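You operate a simulated robot arm through the tools that you are given. There is no shell and no other tool. Be economical: measure what you need, move in short steps, check, and stop when the job is done.

You run a simulated robot arm. Do the job below in one go: nothing can be reset, and whatever is moved stays where it is left.

TASK
Open the high cupboard door, take the purple ribbon box from the floor of the high cupboard and leave it on the yellow plate, then shut the door. Take the all green tray on the top of the grey bench and put it away on the wooden bench. Fetch the red tape roll from the top of the small blue table and set it on the lower shelf of the tall wooden table. Open the right teal drawer, take the green cloth from the inside the right teal drawer and leave it on the small grey screen and shut the drawer again. Put the white tape roll on the short wooden bench away on the low shelf of the ribbon bench. Do these in any order.

It is judged by the outcome, as a careful person would: the job done as asked, and still so three seconds after it is handed in. It fails if anything else is knocked over, pushed out of place, dropped, spilled or broken. Flat cloth is picked up by pressing the open fingertips on it (5 to 10 N) and closing them slowly along it; thin cloth reads only 2 to 8 mm in the jaws.

THE ROBOT
A 6-joint arm with a two-finger gripper on a trunk, on a base that drives. Base frame: it is fixed to the floor where the robot stands at the start and does not move with it; the origin is under the middle of the robot, x ahead of it, y to its left, z up. Readings come in cm, degrees, newtons and seconds.
With the tool pointing down near the work surface it reaches from about 22 to 82 cm from the robot's upright axis, wherever it stands. Its first joint turns from -166.0 to 166.0 degrees. Places, roughly: all green tray (12x5x4 cm) [130, -180, 80]; green cloth (11x8x3 cm) [-410, 110, 70]; high cupboard door [80, 10, 170]; low shelf of the ribbon bench [-700, -410, 40]; lower shelf of the tall wooden table [-350, -120, 40]; purple ribbon box [75, 25, 150]; red tape roll (10x10x4 cm) [-200, -160, 90]; right teal drawer [-410, 110, 70]; small grey screen [-825, -150, 100]; white tape roll (6x6x3 cm) [-810, 50, 90]; wooden bench [-840, -120, 80]; yellow plate (18x13x1 cm) [170, 0, 90]. Payload 2.45 kg.
The tool frame sits at the grasp point between the pads (the TCP): z along the fingers, y along the line on which they close. The tips reach 2 cm beyond it. Largest opening 14 cm; the body of the gripper starts 16.8 cm behind the TCP.
Orientation is told as [roll, pitch, yaw] about the base's x, y, z axes, in that order, counted from this pose: with the fingers straight down and closing along the base's y, the tool's x points along the base's -x, its y along +y and its z along -z.

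THE INTERFACE
- The arm moves only by the tool move_arm. Its argument "deltas" is a list of rows, each a list of 7 numbers: the shift along the base's x, y, z in m, then the turn, a rotation vector about the base's x, y, z in degrees, then the gripper command, from -1 (shut) to 1 (fully open), values between in proportion. In form: [[x, y, z, rx, ry, rz, jaw], ...]. A call has 1 to 20 rows; each row shifts and turns the commanded pose from where the row before left it. Rows are played at 5 a second. More than 5 cm and 8.6 degrees between two rows, or a gripper value outside its range, and nothing of the call is played. Where a pose cannot be reached the arm comes as near as it can. A force on the tool above 40 N (or 10 N above the force at the start of the call, whichever is more), or a blocked arm, ends the call early, and 0.2 s more pass. Each finger travels about 4.5 cm/s and halts on what it meets, pressing with about 23 N; the grip force reading is that of the motor and also rises with nothing between the fingers. The clock runs only during rows and for 0.2 s after the last one: add rows that do not move to give the fingers time. The reply holds the time, the measured pose of the TCP, the force on the tool along the base axes, the opening and the grip force, in the units named above and with some noise, with the torque about the TCP (base axes, N m) and any sound that the robot's microphone picked up, and new pictures: "views" is both (left out), scene, wrist or none.
- Cameras (640 x 400 px; columns grow to the right, rows downward): "scene" is now at [9.93, 14.06, 192.29]; the picture's right is [0.01, -1.00, 0.00], its down [-0.55, -0.01, -0.83] and it looks along [0.83, 0.01, -0.55] (base axes); focal length 267 px, centre (320, 200). "wrist" rides on the gripper at [7.8, 1.1, -20.9] in the tool frame; the picture's right is [-0.14, 0.99, 0.00], its down [-0.92, -0.13, -0.37] and it looks along [-0.37, -0.05, 0.93] (tool axes); focal length 280 px, centre (320, 200).
- raise_lower(by): slides the trunk up (or, below 0, down) by that many cm; the arm and the scene camera ride with it, the base frame stays. It gives what a move gives, with no picture.
- steer(legs): drives the robot by 1 to 6 legs, each [ahead, left, turn to the left] in cm, cm and degrees, along the robot's own axes; the way and the turn of a leg run together, so that a leg with both is an arc; at most 150 cm and 180 degrees a leg. The arm and the cameras ride along, it lands a little off, and it stops where it bumps. It gives what a move gives, and a new picture of the scene camera.
- turn_head(pan, tilt): turns the head with the scene camera to pan (to the left, within 143 degrees either way) and tilt (down, from -29 to 69), counted from straight ahead of the robot. It gives what a move gives, and a new picture of the scene camera.
- locate(camera, pixels): for up to 12 pixels [column, row] of the newest picture of that camera ("zoom" is the newest enlarged one), the place [x, y, z] in the base frame of the surface seen there, good to about 0.3 cm. The clock stands still meanwhile.
- close_up(camera, box): a new picture of the part [left, top, right, bottom] of that camera's present view, enlarged. The clock stands still meanwhile.
- job_done(): hands the job in; it is judged then, once.

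Keep the steps short. Do not move on a guess: measure, check each grasp and each placing, and mend mistakes. In all there are 138 turns and 260 pictures (those below and enlarged ones count). Leave the gripper open and the arm clear of the work at the hand-in unless told otherwise, and finish with a single line.

The tools are called after "Request:" as a command line: name --pt "numbers of a row" for each row, then --argument value for the rest, lists and objects as JSON in quotes. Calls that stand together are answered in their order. move_arm: Moves the arm, as the interface text tells. Its arguments: {"type":"object","properties":{"deltas":{"type":"array","items":{"type":"array","items":{"type":"number"}}},"views":{"type":"string","enum":["both","scene","wrist","none"]}},"required":["deltas"]} The other tools are called the same way: raise_lower (by) slides the trunk up or down; steer (legs) drives the base; turn_head (pan, tilt) turns the head that bears the scene camera; locate (camera, pixels) gives the place of the surface under pixels of a picture; close_up (camera, box) takes an enlarged picture of a part of a camera's view; job_done () hands the job in.

At the start:

```text
time: 0.0
position: [51.4, 3.53, 100.12]
ee_rot: [0.0, 0.0, 0.1]
ft_force: [0.2, 0.2, 0.3]
torque: [-0.02, -0.01, 0.04]
grip_width: 14.0
grip_force: 0.1
trunk travel left (down, up): [-15.0, 8.0]
robot x, y, heading: [-0.16, 0.25, -0.0]
head pan, tilt: [0.9, 33.5]
```

scene: 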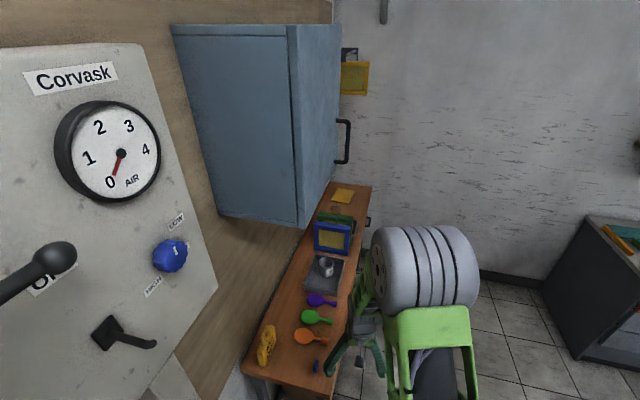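
wrist: 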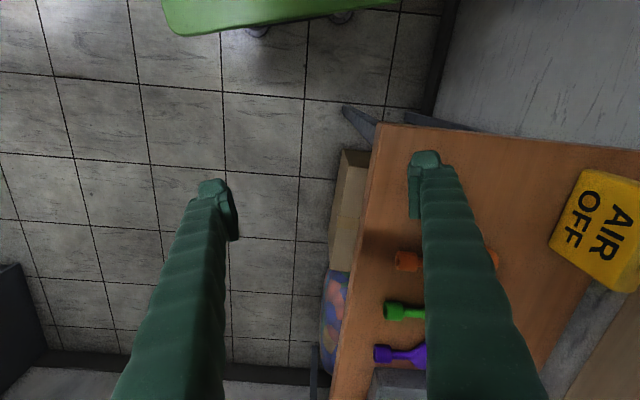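

I see a blue high cupboard whose front with a handle faces right (345,140), and a wood bench below it. I measure the main points.

Request:
locate --camera "scene" --pixels '[[348, 140], [340, 122], [340, 162], [293, 30], [298, 220], [320, 130], [340, 30], [330, 195], [220, 212], [343, 195], [332, 240], [320, 300]]'

Request:
close_up --camera "scene" --box '[220, 60, 480, 400]'

Request:
turn_head --pan -50 --tilt 30

```text
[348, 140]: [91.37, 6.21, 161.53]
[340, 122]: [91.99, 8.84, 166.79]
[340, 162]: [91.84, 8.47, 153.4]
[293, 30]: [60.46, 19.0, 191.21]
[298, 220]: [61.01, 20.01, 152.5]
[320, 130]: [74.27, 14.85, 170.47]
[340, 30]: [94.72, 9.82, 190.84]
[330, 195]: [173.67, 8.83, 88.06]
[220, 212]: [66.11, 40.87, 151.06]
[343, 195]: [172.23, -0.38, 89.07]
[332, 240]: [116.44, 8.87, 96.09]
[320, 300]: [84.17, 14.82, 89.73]
```

```text
1.18 times, centred on (350, 230) of scene
```

zoom: 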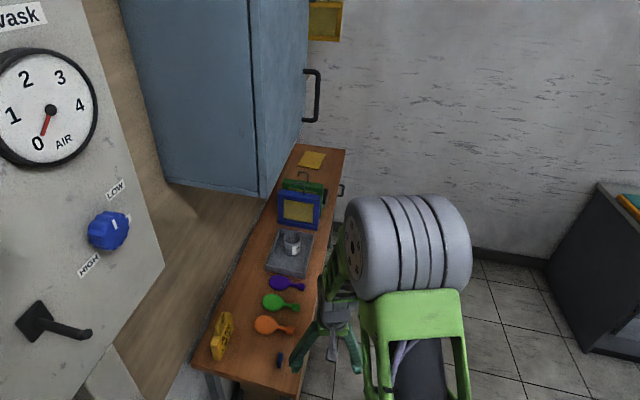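

```text
time: 1.2
position: [51.41, 3.52, 99.93]
ee_rot: [0.0, 0.1, 0.0]
ft_force: [0.0, -0.6, 0.4]
torque: [0.01, 0.01, -0.01]
grip_width: 14.0
grip_force: 0.0
trunk travel left (down, up): [-15.0, 8.0]
robot x, y, heading: [0.17, 0.02, 0.0]
head pan, tilt: [-50.0, 30.0]
```

scene: 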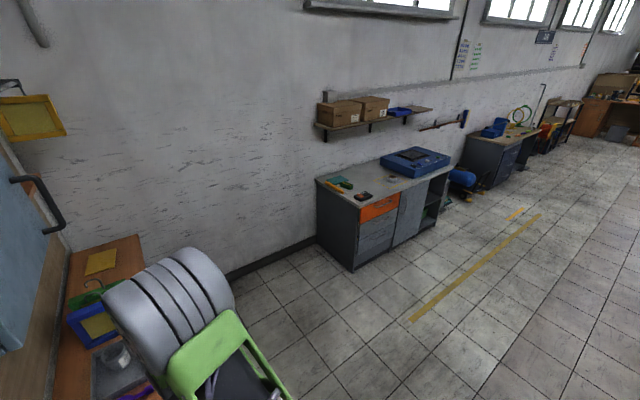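

Mapping: close-up of the grey bench, then looking round.

Request:
close_up --camera "scene" --box '[300, 130, 460, 230]'

Request:
locate --camera "scene" --pixels '[[345, 184], [330, 185], [363, 195], [318, 180], [355, 268], [362, 206], [448, 168], [415, 160], [392, 180], [102, 262], [70, 330], [143, 240]]'

Request:
turn_head --pan -130 --tilt 25

Request:
turn_head --pan 140 --tilt 25

```text
4.00 times, centred on (380, 180) of scene
```

zoom: 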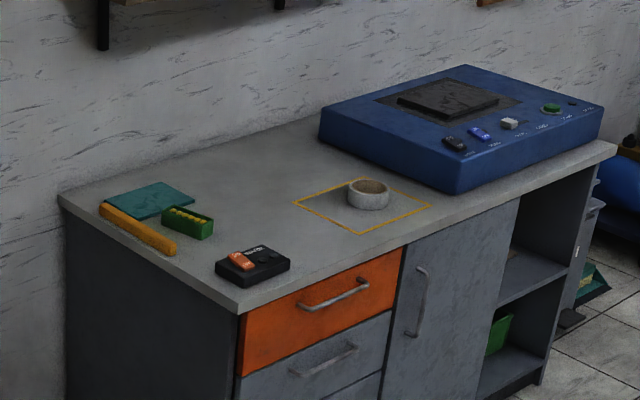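

```text
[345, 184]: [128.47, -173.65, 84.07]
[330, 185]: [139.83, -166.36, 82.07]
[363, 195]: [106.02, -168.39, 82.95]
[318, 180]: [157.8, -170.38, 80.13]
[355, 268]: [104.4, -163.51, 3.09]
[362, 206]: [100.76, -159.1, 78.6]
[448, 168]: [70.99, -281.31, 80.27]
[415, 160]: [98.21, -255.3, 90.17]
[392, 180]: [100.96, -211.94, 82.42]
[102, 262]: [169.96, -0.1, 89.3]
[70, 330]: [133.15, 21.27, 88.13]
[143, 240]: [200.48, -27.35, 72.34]
```

```text
time: 2.7
position: [51.41, 3.52, 99.93]
ee_rot: [-0.1, 0.0, 0.0]
ft_force: [0.7, -0.2, -0.1]
torque: [0.02, 0.01, -0.04]
grip_width: 14.0
grip_force: 0.0
trunk travel left (down, up): [-15.0, 8.0]
robot x, y, heading: [0.2, 0.39, -0.2]
head pan, tilt: [-130.0, 25.0]
```

scene: 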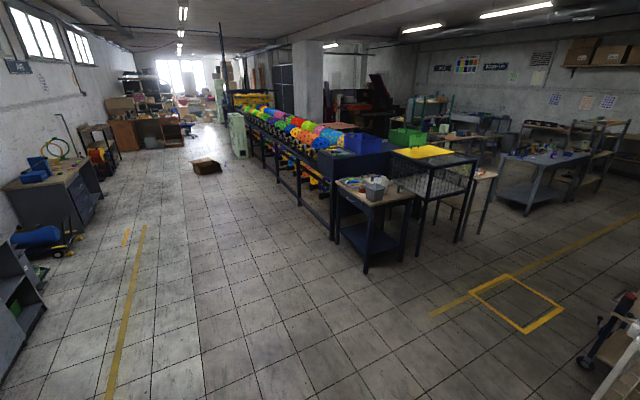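

```text
time: 6.5
position: [51.43, 3.64, 100.01]
ee_rot: [0.0, 0.0, 0.0]
ft_force: [-0.1, -0.7, 0.8]
torque: [0.01, 0.03, -0.01]
grip_width: 14.01
grip_force: 0.2
trunk travel left (down, up): [-15.0, 8.0]
robot x, y, heading: [-0.02, -0.57, 0.1]
head pan, tilt: [140.0, 25.0]
```

scene: 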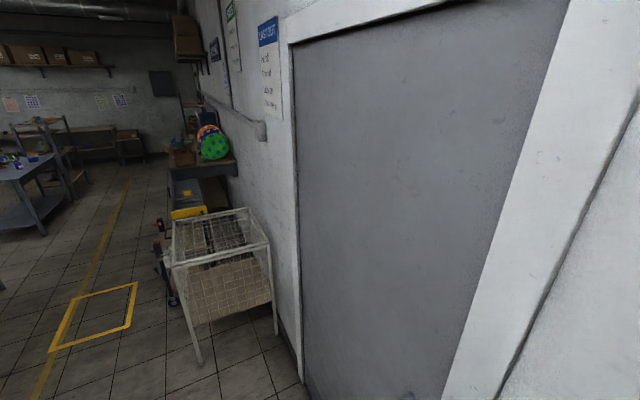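

I turn the head back to the cupboard to find out what the grey drum/green frame is (own arm or obstacle) and how much floor is free.

Request:
turn_head --pan -20 --tilt 60

Request:
locate --camera "scene" --pixels '[[320, 60], [320, 200], [320, 120], [250, 120], [500, 200], [150, 200], [250, 300], [320, 350]]'

```text
time: 8.9
position: [51.49, 3.51, 100.11]
ee_rot: [0.0, 0.0, 0.0]
ft_force: [0.2, 0.2, 0.2]
torque: [0.0, 0.0, -0.03]
grip_width: 14.0
grip_force: 0.0
trunk travel left (down, up): [-15.0, 8.0]
robot x, y, heading: [0.02, -0.22, -0.1]
head pan, tilt: [-20.0, 60.0]
```

scene: 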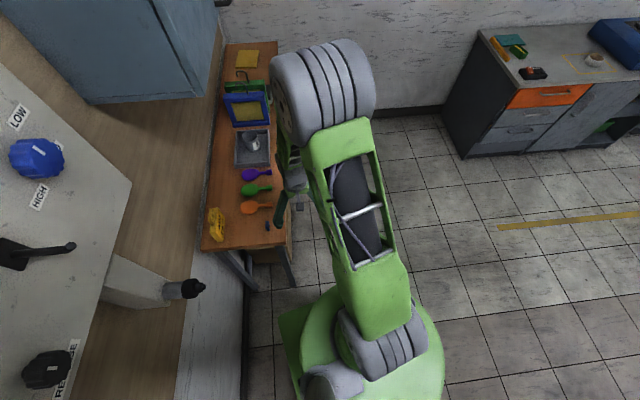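

```text
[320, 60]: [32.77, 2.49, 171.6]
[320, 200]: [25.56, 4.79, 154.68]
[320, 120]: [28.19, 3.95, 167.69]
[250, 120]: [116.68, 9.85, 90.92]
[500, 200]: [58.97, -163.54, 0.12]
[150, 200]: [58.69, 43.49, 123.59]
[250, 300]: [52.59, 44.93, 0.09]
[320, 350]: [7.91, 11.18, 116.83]
```

The drum is my own arm (elbow). I measure the bench edge, then slide right into free floor.

Request:
locate --camera "scene" --pixels '[[291, 243], [270, 180], [204, 248], [276, 50], [300, 385], [440, 385], [245, 275], [295, 285], [480, 40], [465, 155], [245, 60], [268, 228]]'

Request:
steer --legs '[[0, -60, 0]]'

Request:
move_arm --pt "0 0 0.045 0 -8 0 1" --pt "0 0 0.045 0 -8 0 1" --pt "0 0 0.045 0 -8 0 1" --pt "0 0 0.045 0 -8 0 1" --pt "0 0 0.045 0 -8 0 1" --pt "0 0 0.045 0 -8 0 1" --pt "0 0 0.045 0 -8 0 1" --pt "0 0 0.045 0 -8 0 1" --pt "0 0 0.045 0 -8 0 1" --pt "0 0 0.045 0 -8 0 1" --pt "0 0 0.045 0 -8 0 1" --pt "0 0 0.045 0 -2 0 1" --pt "0 0 0.04 0 0 0 1" --pt "0 0 0 0 0 0 1" --views "wrist"

```text
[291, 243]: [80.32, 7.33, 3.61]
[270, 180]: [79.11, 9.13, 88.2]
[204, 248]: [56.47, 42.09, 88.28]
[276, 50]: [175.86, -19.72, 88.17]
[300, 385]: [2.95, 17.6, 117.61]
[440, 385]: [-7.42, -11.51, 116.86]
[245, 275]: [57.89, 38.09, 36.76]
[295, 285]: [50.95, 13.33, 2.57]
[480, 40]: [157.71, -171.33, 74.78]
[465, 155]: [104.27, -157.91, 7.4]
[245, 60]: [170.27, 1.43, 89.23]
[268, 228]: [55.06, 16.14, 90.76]
```

```text
time: 14.7
position: [51.25, -57.09, 100.07]
ee_rot: [-0.1, 0.1, -0.3]
ft_force: [0.0, -0.1, 0.0]
torque: [-0.01, -0.02, 0.02]
grip_width: 13.99
grip_force: 0.1
trunk travel left (down, up): [-15.0, 8.0]
robot x, y, heading: [-0.29, -59.98, -0.3]
head pan, tilt: [-20.0, 60.0]
```

scene: 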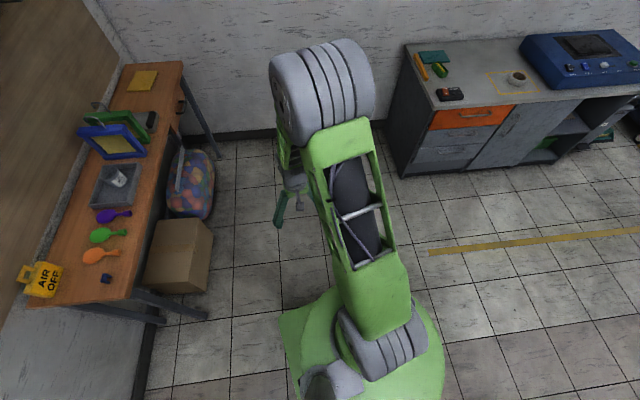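

```text
time: 17.7
position: [58.99, -55.96, 163.58]
ee_rot: [93.7, -89.7, -93.7]
ft_force: [0.2, -0.4, -0.6]
torque: [0.0, 0.0, 0.03]
grip_width: 13.98
grip_force: 0.0
out of reach, approached as far as the arm can: row 4, 5, 6, 7, 8, 9, 10
trunk travel left (down, up): [-15.0, 8.0]
robot x, y, heading: [-0.31, -60.34, -0.4]
head pan, tilt: [-20.0, 60.0]
```

wrist: 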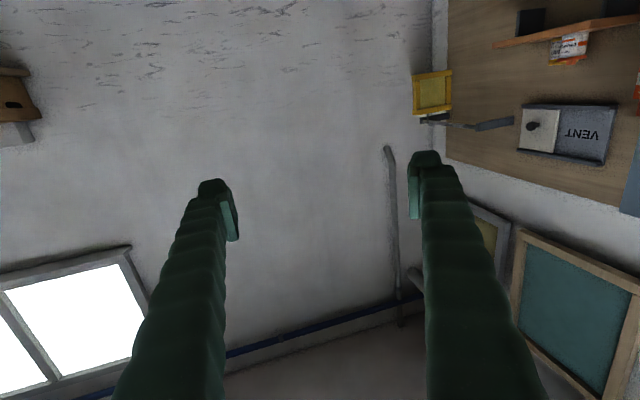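

The tool is horizontal now at height 163. I drive in front of the cupboard (about 80 ahead), then turn to face the door (75° left), staying well back.

Request:
steer --legs '[[80, -15, 0], [0, 0, 75]]'

Request:
turn_head --pan 0 --tilt 25

```text
time: 25.3
position: [90.76, -17.57, 163.6]
ee_rot: [90.0, -89.7, -14.8]
ft_force: [-0.5, 0.4, 0.1]
torque: [-0.03, 0.0, -0.02]
grip_width: 14.02
grip_force: 0.0
trunk travel left (down, up): [-15.0, 8.0]
robot x, y, heading: [79.59, -75.97, 74.9]
head pan, tilt: [-20.0, 60.0]
```

scene: 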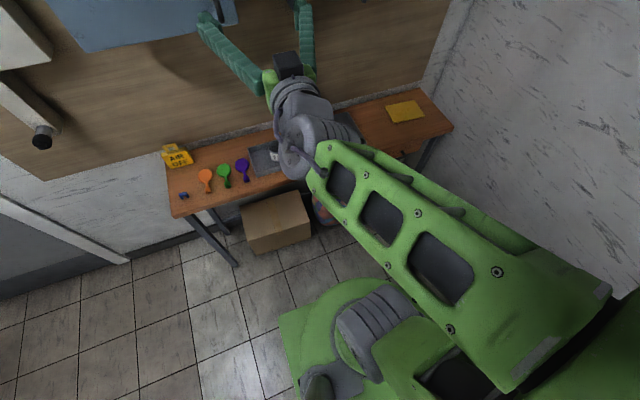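

```text
time: 26.3
position: [90.76, -17.54, 163.62]
ee_rot: [90.1, -89.6, -15.0]
ft_force: [-0.3, -0.7, 0.8]
torque: [0.02, 0.01, -0.03]
grip_width: 13.99
grip_force: 0.0
trunk travel left (down, up): [-15.0, 8.0]
robot x, y, heading: [80.03, -76.07, 74.8]
head pan, tilt: [0.0, 25.0]
```

scene: 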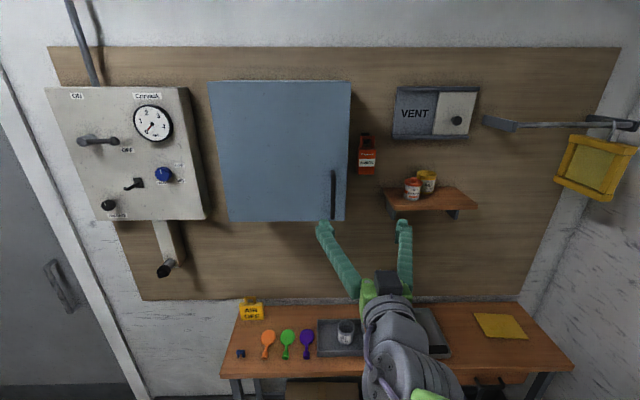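

The door is in clear view with its handle at (333,195). I measure it and the door edges.

Request:
locate --camera "scene" --pixels '[[333, 173], [333, 195], [333, 214], [340, 200], [215, 85], [230, 216], [344, 216], [348, 85], [325, 196], [362, 155], [410, 190], [384, 205]]'

Request:
close_up --camera "scene" --box '[280, 130, 440, 230]'

```text
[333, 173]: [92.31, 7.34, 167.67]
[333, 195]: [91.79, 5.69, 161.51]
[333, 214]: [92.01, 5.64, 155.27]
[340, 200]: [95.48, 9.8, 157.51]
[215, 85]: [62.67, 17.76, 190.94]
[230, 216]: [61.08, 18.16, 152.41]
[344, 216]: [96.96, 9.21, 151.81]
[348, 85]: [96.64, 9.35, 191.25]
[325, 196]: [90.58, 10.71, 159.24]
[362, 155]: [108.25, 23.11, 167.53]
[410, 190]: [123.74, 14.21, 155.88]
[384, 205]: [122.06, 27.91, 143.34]
```

```text
4.00 times, centred on (360, 180) of scene
```

zoom: 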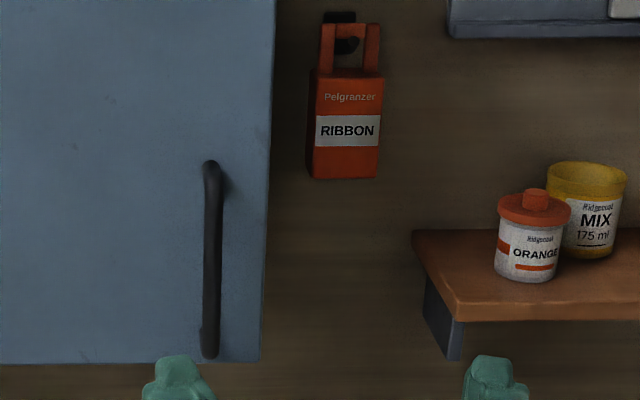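

Handle axis about (92.0, 6.2), z 155–167, standing off the face by ~4.5 cm. I line up, narrow the jaws to ~8 cm, and go forward in steps, stopping 5 cm short.

Request:
move_arm --pt "-0.024 0.0064 -0.013 0 0 0 0.15" --pt "-0.024 0.0064 -0.013 0 0 0 0.15" --pt "0.01165 0.0435 0 0 0 0 0.15" --pt "0.01165 0.0435 0 0 0 0 0.15" --pt "0.01165 0.0435 0 0 0 0 0.15" --pt "0.01165 0.0435 0 0 0 0 0.15" --pt "0 0 0 0 0 0 0.15"

```text
time: 27.9
position: [90.71, 1.06, 161.13]
ee_rot: [99.1, -89.6, -23.9]
ft_force: [-0.8, 0.5, 0.5]
torque: [-0.04, 0.01, -0.02]
grip_width: 8.03
grip_force: 0.0
trunk travel left (down, up): [-15.0, 8.0]
robot x, y, heading: [79.84, -76.3, 74.8]
head pan, tilt: [0.0, 25.0]
```

scene: 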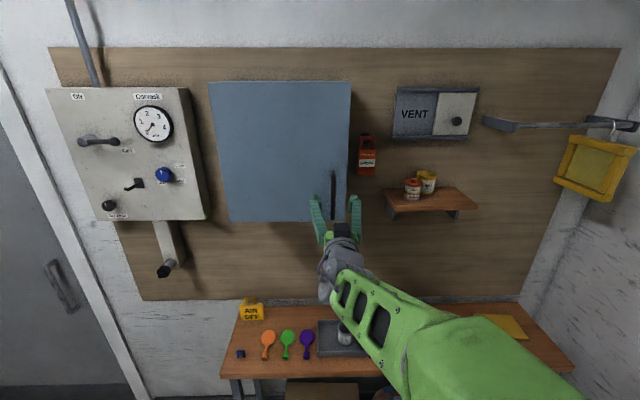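
wrist: 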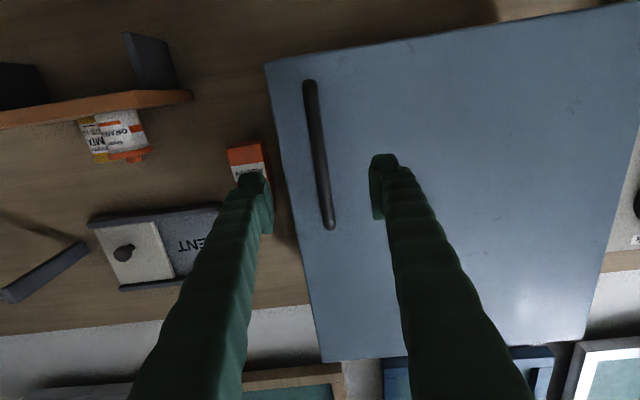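

The bar is between the fingers. I go forward 5 cm and close.

Request:
move_arm --pt "0.006 0.025 0 0 0 0 0.15" --pt "0.006 0.025 0 0 0 0 0.15" --pt "0 0 0 0 0 0 -0.5" --pt "0 0 0 0 0 0 -1" --pt "0 0 0 0 0 0 -1" --pt "0 0 0 0 0 0 -1" --pt "0 0 0 0 0 0 -1" --pt "0 0 0 0 0 0 -1" --views "wrist"

```text
time: 29.7
position: [91.74, 6.12, 160.95]
ee_rot: [93.1, -89.6, -18.0]
ft_force: [-3.1, 1.0, 1.1]
torque: [-0.25, -0.84, 0.02]
grip_width: 1.14
grip_force: 37.9
trunk travel left (down, up): [-15.0, 8.0]
robot x, y, heading: [79.86, -76.28, 74.9]
head pan, tilt: [0.0, 25.0]
```

wrist: 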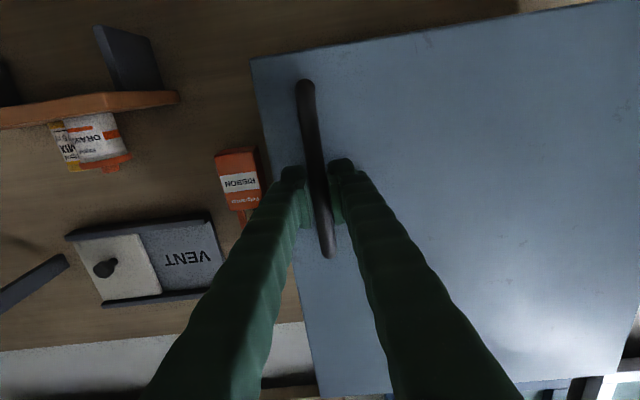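

Grip holds the bar (1.1 cm). I pull along the arc, about 20° first.

Request:
move_arm --pt "-0.0115 -0.026 0 0 0 -4 -1" --pt "-0.014 -0.0255 0 0 0 -4 -1" --pt "-0.016 -0.024 0 0 0 -4 -1" --pt "-0.0185 -0.0225 0 0 0 -4 -1" --views "scene"

```text
time: 30.7
position: [85.46, -3.63, 160.95]
ee_rot: [86.9, -89.8, -27.7]
ft_force: [-9.3, 8.6, 2.4]
torque: [-0.5, -0.67, 0.14]
grip_width: 1.09
grip_force: 38.2
trunk travel left (down, up): [-15.0, 8.0]
robot x, y, heading: [79.54, -75.83, 74.9]
head pan, tilt: [0.0, 25.0]
```

scene: 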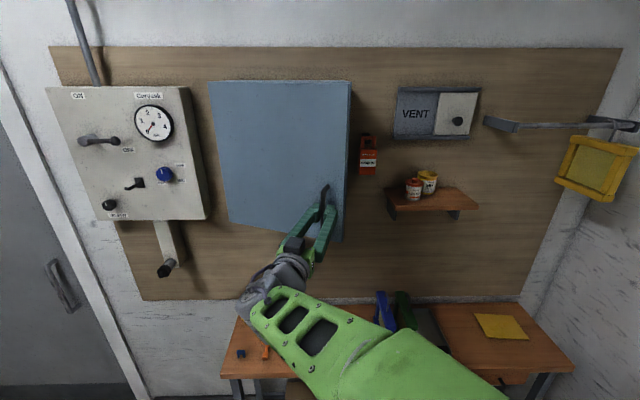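

Opening well, forces small. I carry on along the arc.

Request:
move_arm --pt "-0.02 -0.0207 0 0 0 -4 -1" --pt "-0.022 -0.019 0 0 0 -4 -1" --pt "-0.0235 -0.0168 0 0 0 -4 -1" --pt "-0.0245 -0.015 0 0 0 -4 -1" --pt "-0.026 -0.0127 0 0 0 -4 -1" --pt "-0.027 -0.0103 0 0 0 -4 -1" --views "scene"

```text
time: 32.1
position: [71.18, -12.7, 160.82]
ee_rot: [94.7, -89.6, -59.3]
ft_force: [-10.2, 26.7, 8.4]
torque: [0.04, -0.58, 0.22]
grip_width: 1.01
grip_force: 37.6
trunk travel left (down, up): [-15.0, 8.0]
robot x, y, heading: [79.82, -76.03, 74.9]
head pan, tilt: [0.0, 25.0]
```

scene: 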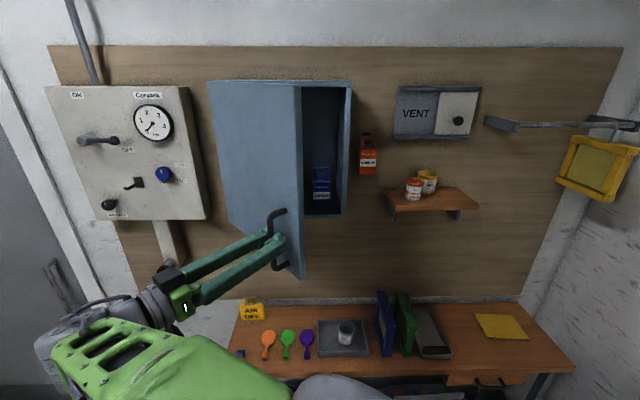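

Door ~50° open; the y-force says I'm pulling slightly too far out, so I correct a little and open to ~80°.

Request:
move_arm --pt "-0.0275 -0.003 0 0 0 -3 -1" --pt "-0.028 -0.0045 0 0 0 -3 -1" --pt "-0.0285 -0.0017 0 0 0 -3 -1" --pt "-0.0285 0.0005 0 0 0 -3 -1" --pt "-0.0285 0.003 0 0 0 -3 -1" --views "scene"

```text
time: 33.2
position: [61.09, -14.34, 160.95]
ee_rot: [53.4, -89.6, -31.0]
ft_force: [1.1, -17.9, -1.6]
torque: [0.13, -0.81, -0.06]
grip_width: 0.98
grip_force: 37.3
out of reach, approached as far as the arm can: row 4, 5
trunk travel left (down, up): [-15.0, 8.0]
robot x, y, heading: [79.75, -75.49, 74.4]
head pan, tilt: [0.0, 25.0]
stopped in row 5: the force on the tool passed its limit at 55 N (the readings are from after the stop); the commanded pose is now the measured one
```

scene: 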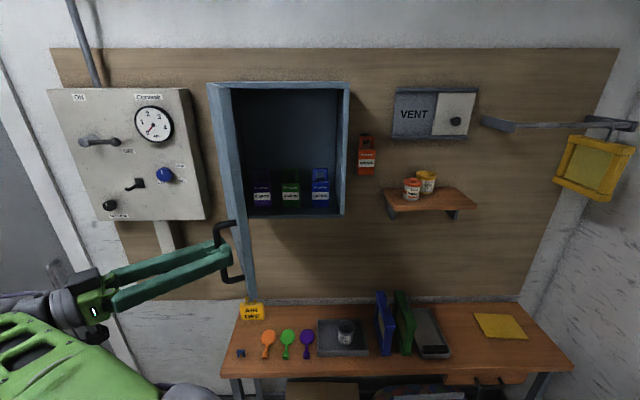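

Door is ~75° open; inside on the floor are purple, green and blue boxes. I release the bar and back off.

Request:
move_arm --pt "0 0 0 0 0 0 -0.3" --pt "0 0 0 0 0 0 -0.3" --pt "0 0 0 0 0 0 -0.3" --pt "-0.04 -0.016 0 0 0 0 -0.3" --pt "-0.04 -0.016 0 0 0 0 -0.3" --pt "-0.02 -0.04 0 0 0 0 -0.3" --pt "0 -0.045 0 0 0 0 -0.3" --views "scene"

Request:
close_up --camera "scene" --box '[200, 130, 360, 230]'

Request:
locate --camera "zoom" --pixels '[[250, 240], [250, 190], [225, 220], [275, 240], [325, 240], [405, 210], [365, 190], [250, 305], [365, 330], [530, 330]]'

```text
time: 34.8
position: [63.22, -16.34, 160.07]
ee_rot: [26.3, -89.3, -2.7]
ft_force: [0.7, 7.9, 2.6]
torque: [0.02, 0.05, -0.04]
grip_width: 5.42
grip_force: 3.7
out of reach, approached as far as the arm can: row 4, 5, 6, 7
trunk travel left (down, up): [-15.0, 8.0]
robot x, y, heading: [79.97, -76.32, 75.1]
head pan, tilt: [0.0, 25.0]
```

scene: 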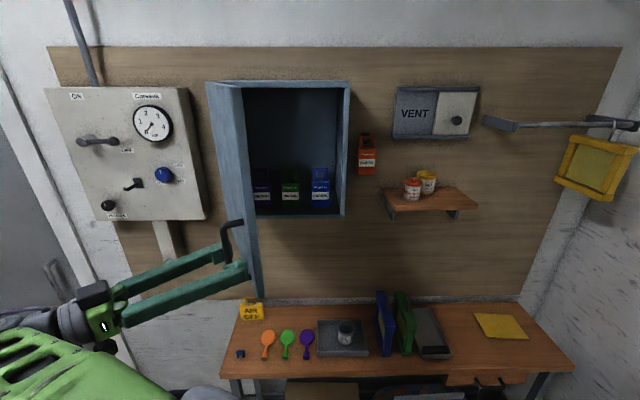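

```text
4.00 times, centred on (280, 180) of scene
```

zoom: 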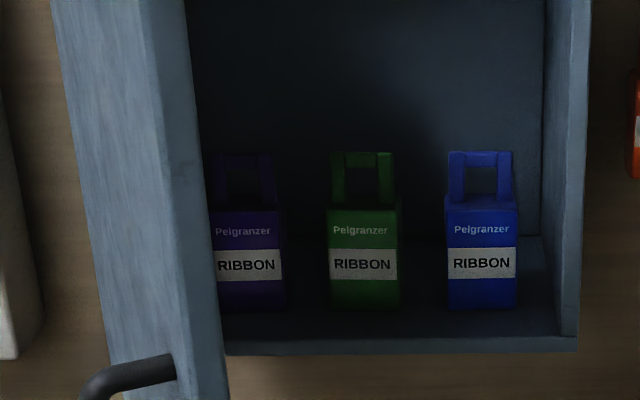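

```text
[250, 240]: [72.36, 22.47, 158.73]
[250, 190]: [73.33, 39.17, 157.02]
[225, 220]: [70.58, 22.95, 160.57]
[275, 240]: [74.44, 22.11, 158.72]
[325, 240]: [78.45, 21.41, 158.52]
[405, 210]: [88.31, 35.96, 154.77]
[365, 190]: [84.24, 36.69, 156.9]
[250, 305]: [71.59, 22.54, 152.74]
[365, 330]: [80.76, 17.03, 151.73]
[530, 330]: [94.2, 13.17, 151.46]
```

The arm is folded at its limit and cannot back out itself, so I drive the base back along the tool's axis instead.

Request:
steer --legs '[[-8, 10, 0]]'

```text
time: 35.8
position: [59.4, -16.76, 159.79]
ee_rot: [19.1, -89.4, 5.2]
ft_force: [2.2, 26.7, 0.7]
torque: [-0.21, -0.1, -0.2]
grip_width: 6.44
grip_force: 10.6
trunk travel left (down, up): [-15.0, 8.0]
robot x, y, heading: [76.02, -77.56, 74.3]
head pan, tilt: [0.0, 25.0]
stopped in leg 1: the force on the tool passed its limit at 46 N (the readings are from after the stop); the commanded pose is now the measured one
```

scene: 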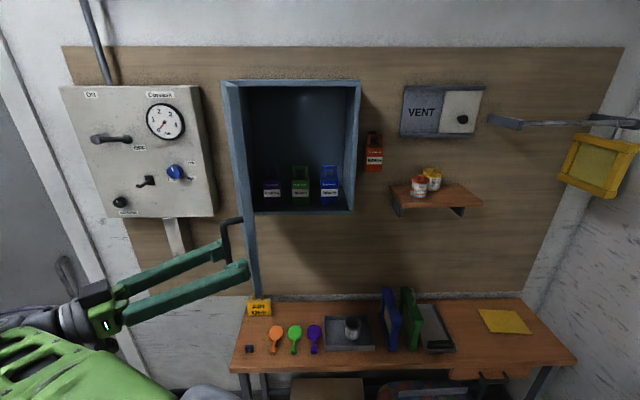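

I need to see how the fingers sit about the bar.

Request:
close_up --camera "wrist" --box '[0, 0, 640, 400]'

Request:
close_up --camera "scene" --box '[180, 200, 300, 300]'

```text
1.00 times, centred on (320, 200) of wrist (not enlarged: the box is as wide or as high as the picture)
```

zoom: 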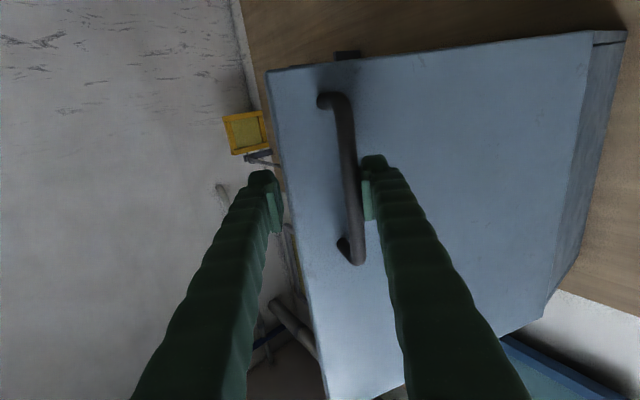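

```text
4.00 times, centred on (240, 250) of scene
```

zoom: 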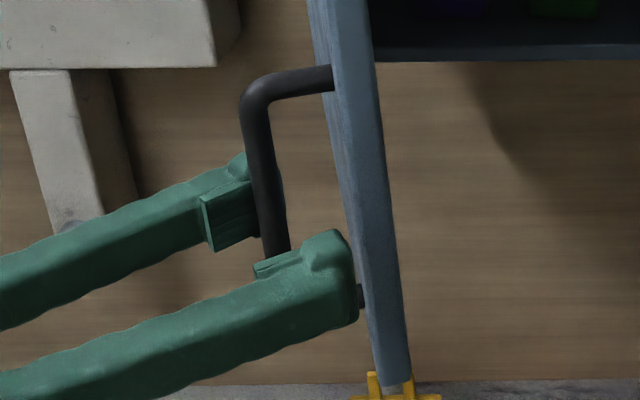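

The left finger is pressing the bar sideways. I open wider and shift a bit left, then back off with the base.

Request:
move_arm --pt "0 0 0 0 0 0 0.4" --pt "0 0.01 0 0 0 0 0.4" --pt "0 0.01 0 0 0 0 0.4" --pt "0 0 0 0 0 0 0.4" --views "wrist"

Request:
steer --legs '[[-3, 11, 0]]'

```text
time: 36.8
position: [59.39, -15.43, 159.98]
ee_rot: [40.0, -89.4, -15.9]
ft_force: [-0.7, -0.6, 0.6]
torque: [0.04, 0.04, 0.02]
grip_width: 9.8
grip_force: 0.1
trunk travel left (down, up): [-15.0, 8.0]
robot x, y, heading: [76.69, -77.78, 74.6]
head pan, tilt: [0.0, 25.0]
```

wrist: 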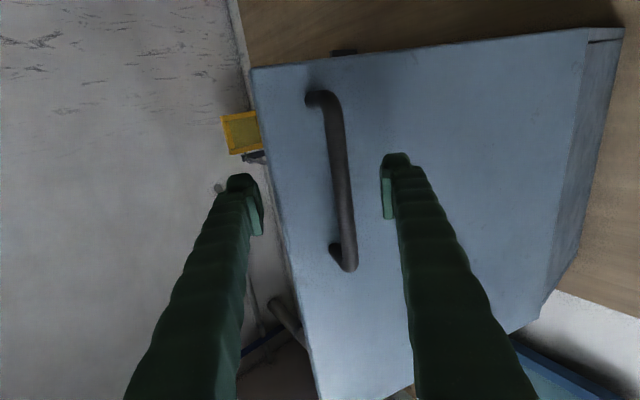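

```text
time: 38.4
position: [47.99, -15.52, 160.09]
ee_rot: [39.2, -89.5, -15.3]
ft_force: [-0.1, -0.1, 0.7]
torque: [0.0, 0.03, -0.02]
grip_width: 9.79
grip_force: 0.0
trunk travel left (down, up): [-15.0, 8.0]
robot x, y, heading: [64.47, -77.28, 74.6]
head pan, tilt: [0.0, 25.0]
```

scene: 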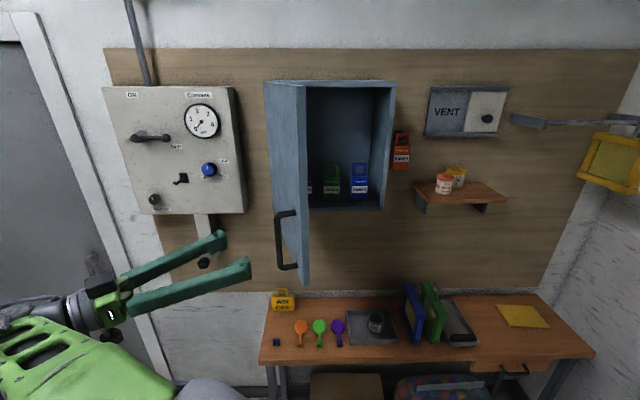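

Clear of the handle. I back the base away, then swing the arm to the front, so I can push the door further open from inside.

Request:
steer --legs '[[-25, 0, 0], [0, -22, 0]]'

Request:
move_arm --pt "0.04 0.01 0 0 0 8 0" --pt "0.04 0.01 0 0 0 8 0" --pt "0.04 0.01 0 0 0 8 -0.5" --pt "0.03 0.01 0 0 0 8 -0.5" --pt "0 0.01 0 0 0 8 -0.5" --pt "0 0.01 0 0 0 8 -1" --pt "0 0 0 0 0 0 -1"

```text
time: 42.4
position: [62.8, -45.48, 160.01]
ee_rot: [38.6, -89.3, -14.8]
ft_force: [1.0, -0.3, 0.7]
torque: [0.01, 0.02, -0.02]
grip_width: 9.79
grip_force: 0.0
trunk travel left (down, up): [-15.0, 8.0]
robot x, y, heading: [79.21, -107.76, 74.1]
head pan, tilt: [0.0, 25.0]
```

scene: 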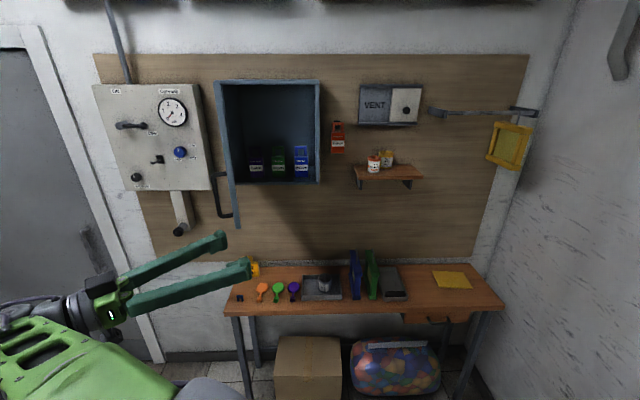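

```text
time: 44.0
position: [77.68, -39.3, 160.01]
ee_rot: [32.4, -89.4, 39.3]
ft_force: [-0.7, 0.0, 0.0]
torque: [0.04, -0.01, -0.01]
grip_width: 0.0
grip_force: 13.5
trunk travel left (down, up): [-15.0, 8.0]
robot x, y, heading: [79.36, -107.29, 74.5]
head pan, tilt: [0.0, 25.0]
```

scene: 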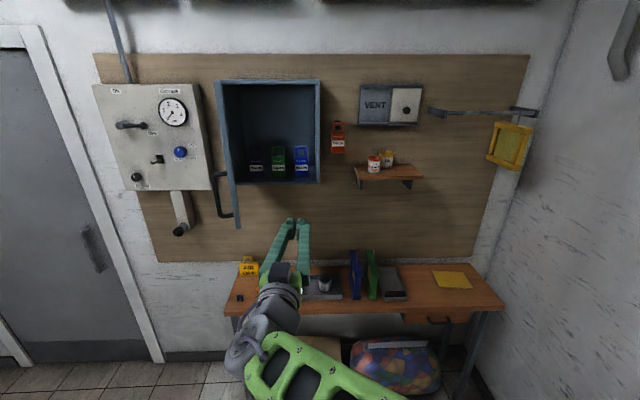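
wrist: 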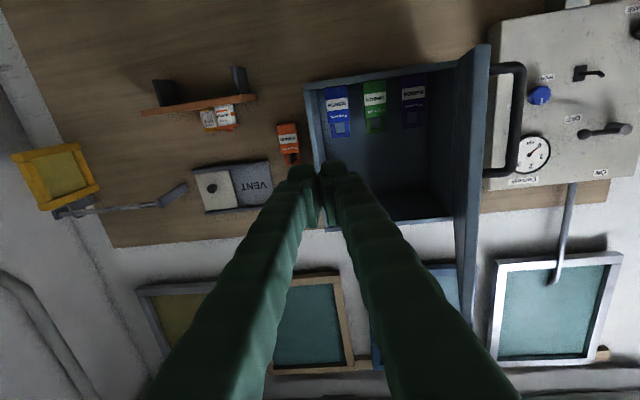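

I measure where the door stands, with pixels on its free edge and the boxes.

Request:
locate --camera "scene" --pixels '[[237, 220], [234, 190], [221, 100], [221, 170], [256, 165], [279, 160], [302, 160], [225, 212]]'

Request:
close_up --camera "scene" --box '[210, 130, 330, 205]'

Request:
locate --camera "zoom" --pixels '[[207, 190], [277, 190], [242, 200], [242, 150], [242, 90], [329, 190], [400, 190], [242, 240], [222, 130], [262, 130], [242, 260], [180, 330]]'

```text
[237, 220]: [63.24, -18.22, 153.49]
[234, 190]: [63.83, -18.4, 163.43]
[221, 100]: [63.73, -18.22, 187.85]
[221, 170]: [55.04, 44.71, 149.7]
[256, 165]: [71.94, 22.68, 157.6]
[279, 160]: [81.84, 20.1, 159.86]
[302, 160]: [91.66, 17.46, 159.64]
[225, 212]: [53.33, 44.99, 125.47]
```

```text
5.33 times, centred on (270, 168) of scene
```

zoom: 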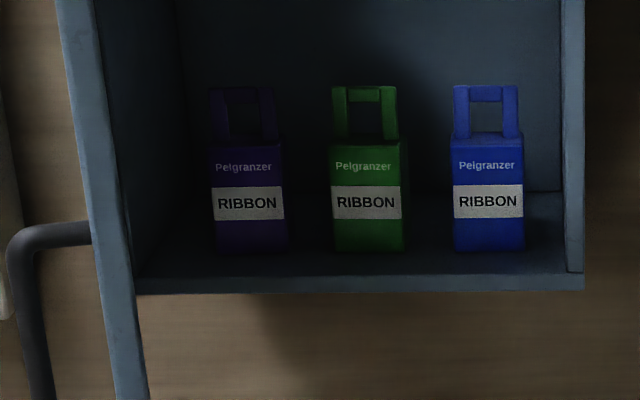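

```text
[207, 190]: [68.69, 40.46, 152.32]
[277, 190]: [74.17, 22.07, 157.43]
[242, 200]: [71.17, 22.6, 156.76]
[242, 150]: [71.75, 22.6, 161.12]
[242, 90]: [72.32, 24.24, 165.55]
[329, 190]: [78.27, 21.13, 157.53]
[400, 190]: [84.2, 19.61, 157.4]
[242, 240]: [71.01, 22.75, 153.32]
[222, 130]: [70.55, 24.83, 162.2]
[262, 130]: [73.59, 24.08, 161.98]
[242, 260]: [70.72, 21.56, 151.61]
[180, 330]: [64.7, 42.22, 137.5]
```

Purple box: centre about (71.9, 24.6), body z 152–161.5, 6.3 wide. The door is only ~71° open, so I push it further with closed fingers from the inside.

Request:
move_arm --pt "-0.008 0.043 0 0 0 0 -1" --pt "-0.008 0.043 0 0 0 0 -1" --pt "-0.008 0.043 0 0 0 0 -1" --pt "-0.008 0.043 0 0 0 0 -1" --pt "-0.008 0.043 0 0 0 0 -1" --pt "-0.008 0.043 0 0 0 0 -1" --pt "-0.008 0.034 0 0 0 0 -1" --pt "-0.03 0 0 0 0 0 -1" --pt "-0.03 0 0 0 0 0 -1" --pt "-0.03 0 0 0 0 0 -1" --pt "-0.03 0 0 0 0 0 -1" --pt "-0.03 0 0 0 0 0 -1" --pt "-0.03 0 0 0 0 0 -1" --views "scene"

```text
time: 46.8
position: [54.0, -10.17, 160.1]
ee_rot: [36.2, -89.5, 35.5]
ft_force: [-0.5, -0.4, 0.5]
torque: [0.02, 0.03, -0.05]
grip_width: 0.01
grip_force: 22.9
trunk travel left (down, up): [-15.0, 8.0]
robot x, y, heading: [79.21, -107.17, 74.2]
head pan, tilt: [0.0, 25.0]
```

scene: 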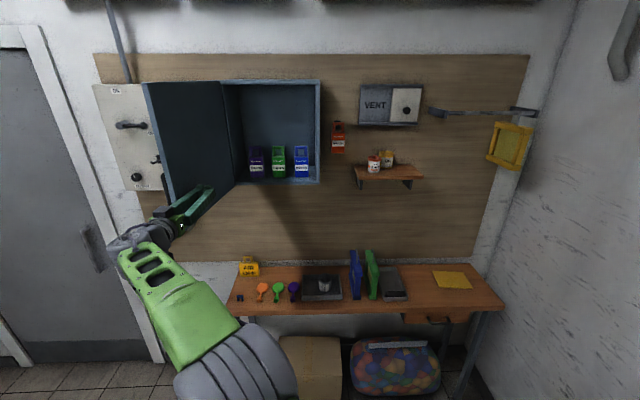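

The door is now wide open. I retract, tilt the tool 30° down with jaws at ~8.4 cm, then drive closer.

Request:
move_arm --pt "0.02 -0.04 0.01 0 0 3 -1" --pt "0.02 -0.04 0.01 -7.25 1.94 0 -1" --pt "0.02 -0.04 0.01 -7.25 1.94 0 -1" --pt "0.01 -0.04 0.02 -7.25 1.94 0 0.2" --pt "0 -0.04 0.02 -7.25 1.94 0 0.2" --pt "0 -0.02 0 0 0 0 0.2" --pt "0 0 0 0 0 0 0.2" --views "none"

Request:
steer --legs '[[40, 0, 0]]'

```text
time: 48.4
position: [61.32, -32.23, 166.89]
ee_rot: [0.3, -59.5, 74.4]
ft_force: [-0.2, -0.3, -0.1]
torque: [0.04, 0.0, 0.0]
grip_width: 8.42
grip_force: 0.0
trunk travel left (down, up): [-15.0, 8.0]
robot x, y, heading: [79.35, -107.51, 74.3]
head pan, tilt: [0.0, 25.0]
```

```text
time: 50.9
position: [71.87, 6.56, 166.85]
ee_rot: [0.4, -59.5, 74.4]
ft_force: [0.0, 0.3, 0.6]
torque: [-0.02, -0.01, -0.01]
grip_width: 8.38
grip_force: 0.0
trunk travel left (down, up): [-15.0, 8.0]
robot x, y, heading: [90.03, -69.12, 74.5]
head pan, tilt: [0.0, 25.0]
```

scene: 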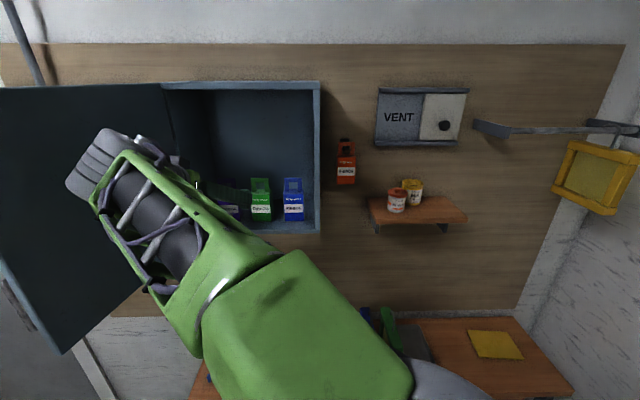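

Now I line up with the approach line and look through the wrist camera.

Request:
move_arm --pt "-0.02 0.01 0.006 0 0 0.6 0.2" --pt "-0.02 0.015 0.006 0 0 0 0.2" --pt "0 0 0 0 0 0 0.2" --views "wrist"

Request:
locate --camera "wrist" --pixels '[[320, 150], [330, 120], [300, 120], [345, 120], [320, 100], [280, 120], [380, 120], [320, 170]]'

```text
time: 51.7
position: [67.94, 8.82, 168.12]
ee_rot: [0.4, -59.6, 75.0]
ft_force: [0.1, -0.2, -0.5]
torque: [0.04, 0.02, 0.03]
grip_width: 8.4
grip_force: 0.2
trunk travel left (down, up): [-15.0, 8.0]
robot x, y, heading: [90.35, -68.69, 74.2]
head pan, tilt: [0.0, 25.0]
```

wrist: 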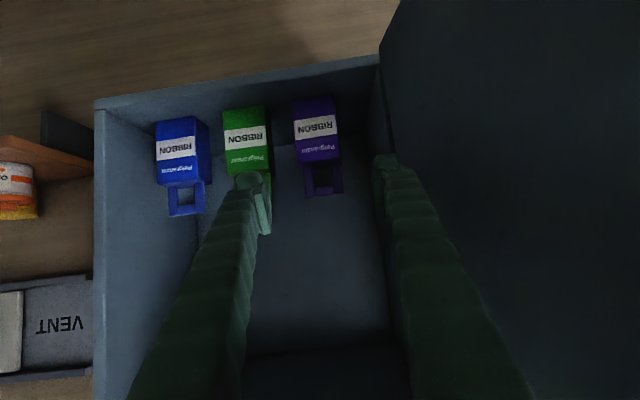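

```text
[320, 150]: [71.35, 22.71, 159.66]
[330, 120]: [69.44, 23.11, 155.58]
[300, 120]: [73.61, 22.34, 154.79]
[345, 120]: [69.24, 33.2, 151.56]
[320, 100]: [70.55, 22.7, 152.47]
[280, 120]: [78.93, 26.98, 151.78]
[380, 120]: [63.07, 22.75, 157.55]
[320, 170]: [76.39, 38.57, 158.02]
```

The purple box is centred between the fingers (box at column ~320). I advance along the tool axis.

Request:
move_arm --pt "0.0066 0.0263 -0.0152 0 0 0 0.2" --pt "0.0066 0.0263 -0.0152 0 0 0 0.2" --pt "0.0066 0.0263 -0.0152 0 0 0 0.2" --pt "0.0066 0.0263 -0.0152 0 0 0 0.2" --pt "0.0066 0.0263 -0.0152 0 0 0 0.2" --pt "0 0 0 0 0 0 0.2" --views "wrist"

```text
time: 53.1
position: [71.08, 21.98, 160.68]
ee_rot: [0.5, -59.6, 75.1]
ft_force: [0.3, -0.6, -0.1]
torque: [0.0, 0.02, -0.01]
grip_width: 8.39
grip_force: 0.1
trunk travel left (down, up): [-15.0, 8.0]
robot x, y, heading: [89.82, -69.08, 74.6]
head pan, tilt: [0.0, 25.0]
```

wrist: 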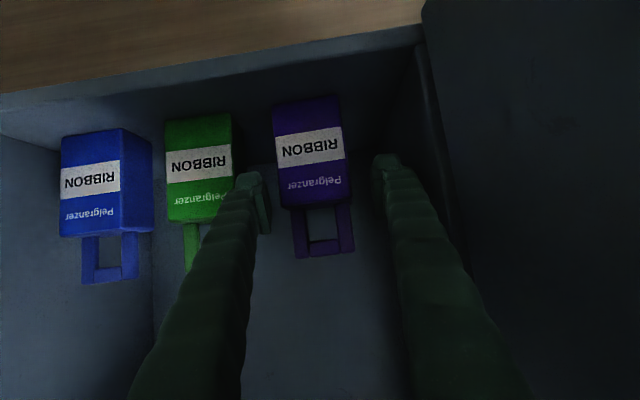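

Nearly there; the box is a touch right of centre, so I shift 0.4 cm, advance the last 2.6 cm and close.

Request:
move_arm --pt "0.0105 0.0255 -0.0165 0 0 0 0.2" --pt "0 0 0 0 0 0 0.05" --pt "0 0 0 0 0 0 -0.1" --pt "0 0 0 0 0 0 -0.3" --pt "0 0 0 0 0 0 -1" --pt "0 0 0 0 0 0 -1" --views "wrist"

```text
time: 54.5
position: [72.21, 24.53, 158.98]
ee_rot: [0.5, -59.6, 74.9]
ft_force: [0.1, 2.3, 6.0]
torque: [0.14, 0.15, -0.02]
grip_width: 6.49
grip_force: 23.4
trunk travel left (down, up): [-15.0, 8.0]
robot x, y, heading: [90.07, -68.59, 74.5]
head pan, tilt: [0.0, 25.0]
```

wrist: 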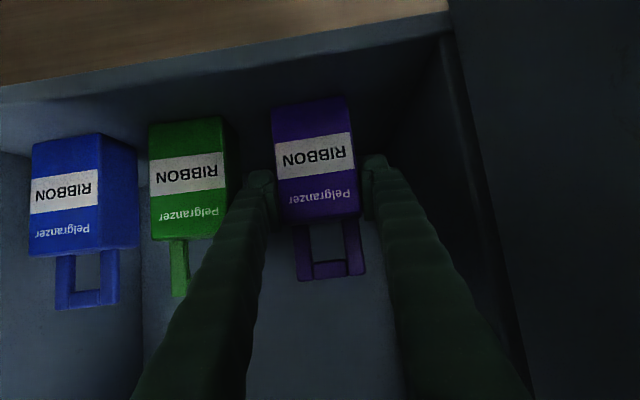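

Gripped at 6.5 cm. I lift 3 cm and draw straight out.

Request:
move_arm --pt "0 0 0.015 0 0 0 -1" --pt "0 0 0.015 0 0 0 -1" --pt "-0.0104 -0.0386 0 0 0 0 -1" --pt "-0.0104 -0.0386 0 0 0 0 -1" --pt "-0.0104 -0.0386 0 0 0 0 -1" --pt "-0.0104 -0.0386 0 0 0 0 -1" --pt "-0.0104 -0.0386 0 0 0 0 -1" --pt "0 0 0 0 0 0 -1"

```text
time: 56.3
position: [66.94, 5.42, 161.66]
ee_rot: [0.4, -59.5, 75.1]
ft_force: [0.0, 0.3, -1.0]
torque: [-0.03, -0.01, -0.05]
grip_width: 6.49
grip_force: 22.9
trunk travel left (down, up): [-15.0, 8.0]
robot x, y, heading: [89.89, -69.04, 74.3]
head pan, tilt: [0.0, 25.0]
```

scene: 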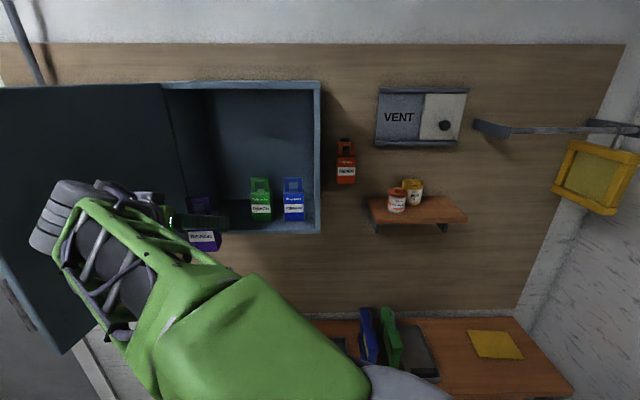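
wrist: 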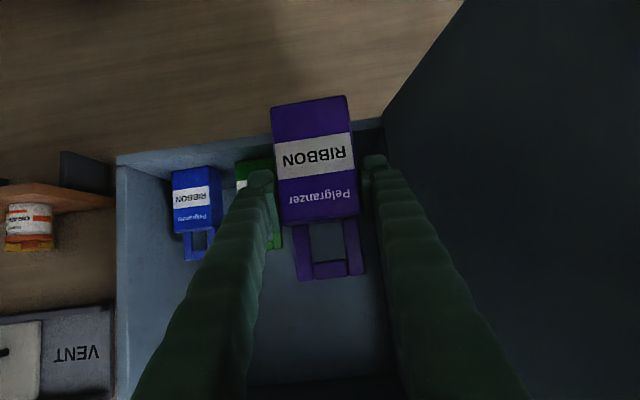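

Box is held. I measure the hanging frame near the plate and the plate itself for clearance, then back off and go right.

Request:
locate --camera "scene" --pixels '[[605, 205], [565, 185], [635, 150], [500, 130], [495, 345], [470, 333], [508, 333], [522, 355], [482, 359]]'

Request:
steer --legs '[[-25, 0, 0], [0, -45, 0]]'

```text
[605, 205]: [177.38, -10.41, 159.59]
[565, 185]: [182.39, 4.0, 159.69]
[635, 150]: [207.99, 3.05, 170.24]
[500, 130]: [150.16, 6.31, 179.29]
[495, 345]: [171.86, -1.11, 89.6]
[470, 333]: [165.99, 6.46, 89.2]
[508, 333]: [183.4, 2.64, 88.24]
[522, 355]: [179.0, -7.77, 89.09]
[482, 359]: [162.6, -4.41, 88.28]
```

```text
time: 62.2
position: [103.52, -30.68, 161.86]
ee_rot: [0.4, -59.6, 75.1]
ft_force: [0.1, -0.1, -0.8]
torque: [-0.01, 0.02, 0.04]
grip_width: 6.5
grip_force: 22.9
trunk travel left (down, up): [-15.0, 8.0]
robot x, y, heading: [126.83, -104.59, 74.7]
head pan, tilt: [0.0, 25.0]
```

scene: 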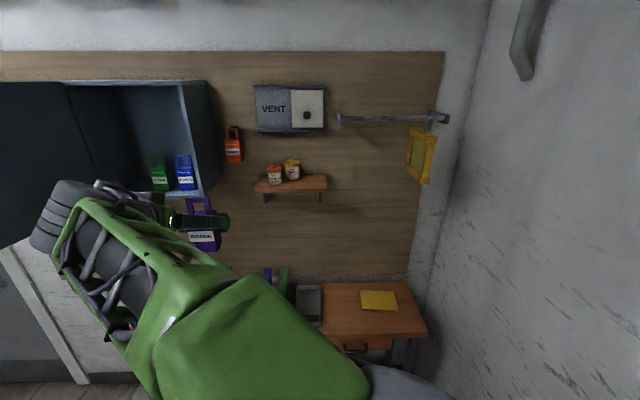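

Frame hangs above z≈155, plate at (171.5,-0.6), top 89.3. I lower the arm in front of the robot first, then drive in.

Request:
move_arm --pt "0.026 -0.0035 -0.041 0 0 0 -1" --pt "0.026 -0.0035 -0.041 0 0 0 -1" --pt "0.026 -0.0035 -0.041 0 0 0 -1" --pt "0.026 -0.0035 -0.041 0 0 0 -1" --pt "0.026 -0.0035 -0.041 0 0 0 -1" --pt "0.026 -0.0035 -0.041 0 0 0 -1" --pt "0.026 -0.0035 -0.041 0 0 0 -1" --pt "0.026 -0.0035 -0.041 0 0 0 -1" --pt "0.026 -0.0035 -0.041 0 0 0 -1" --pt "0.026 -0.0035 -0.041 0 0 0 -1" --pt "0.026 -0.0035 -0.041 0 0 0 -1" --pt "0.026 -0.0035 -0.041 0 0 0 -1" --pt "0 0 0 0 0 0 -1" --views "none"

Request:
steer --legs '[[24, -10, 0]]'

```text
time: 65.0
position: [134.06, -33.75, 114.1]
ee_rot: [-2.9, -58.8, 77.3]
ft_force: [0.7, -0.6, -0.8]
torque: [0.04, 0.0, -0.04]
grip_width: 6.48
grip_force: 23.3
out of reach, approached as far as the arm can: row 12
trunk travel left (down, up): [-15.0, 8.0]
robot x, y, heading: [126.71, -104.88, 74.7]
head pan, tilt: [0.0, 25.0]
```

```text
time: 66.8
position: [150.11, -13.11, 114.04]
ee_rot: [-2.8, -58.8, 77.2]
ft_force: [0.5, 0.2, -1.3]
torque: [-0.02, 0.01, -0.01]
grip_width: 6.48
grip_force: 23.3
trunk travel left (down, up): [-15.0, 8.0]
robot x, y, heading: [142.51, -84.1, 74.4]
head pan, tilt: [0.0, 25.0]
```

scene: 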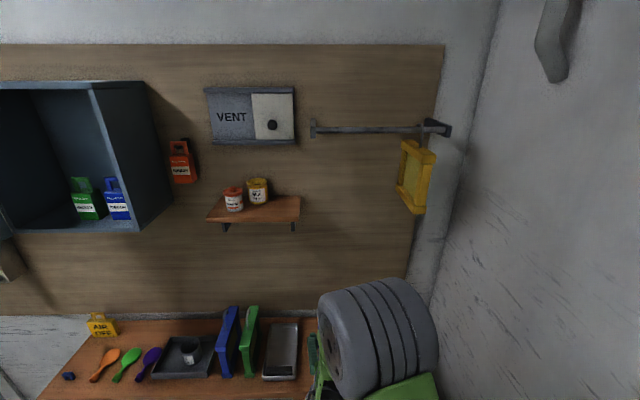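

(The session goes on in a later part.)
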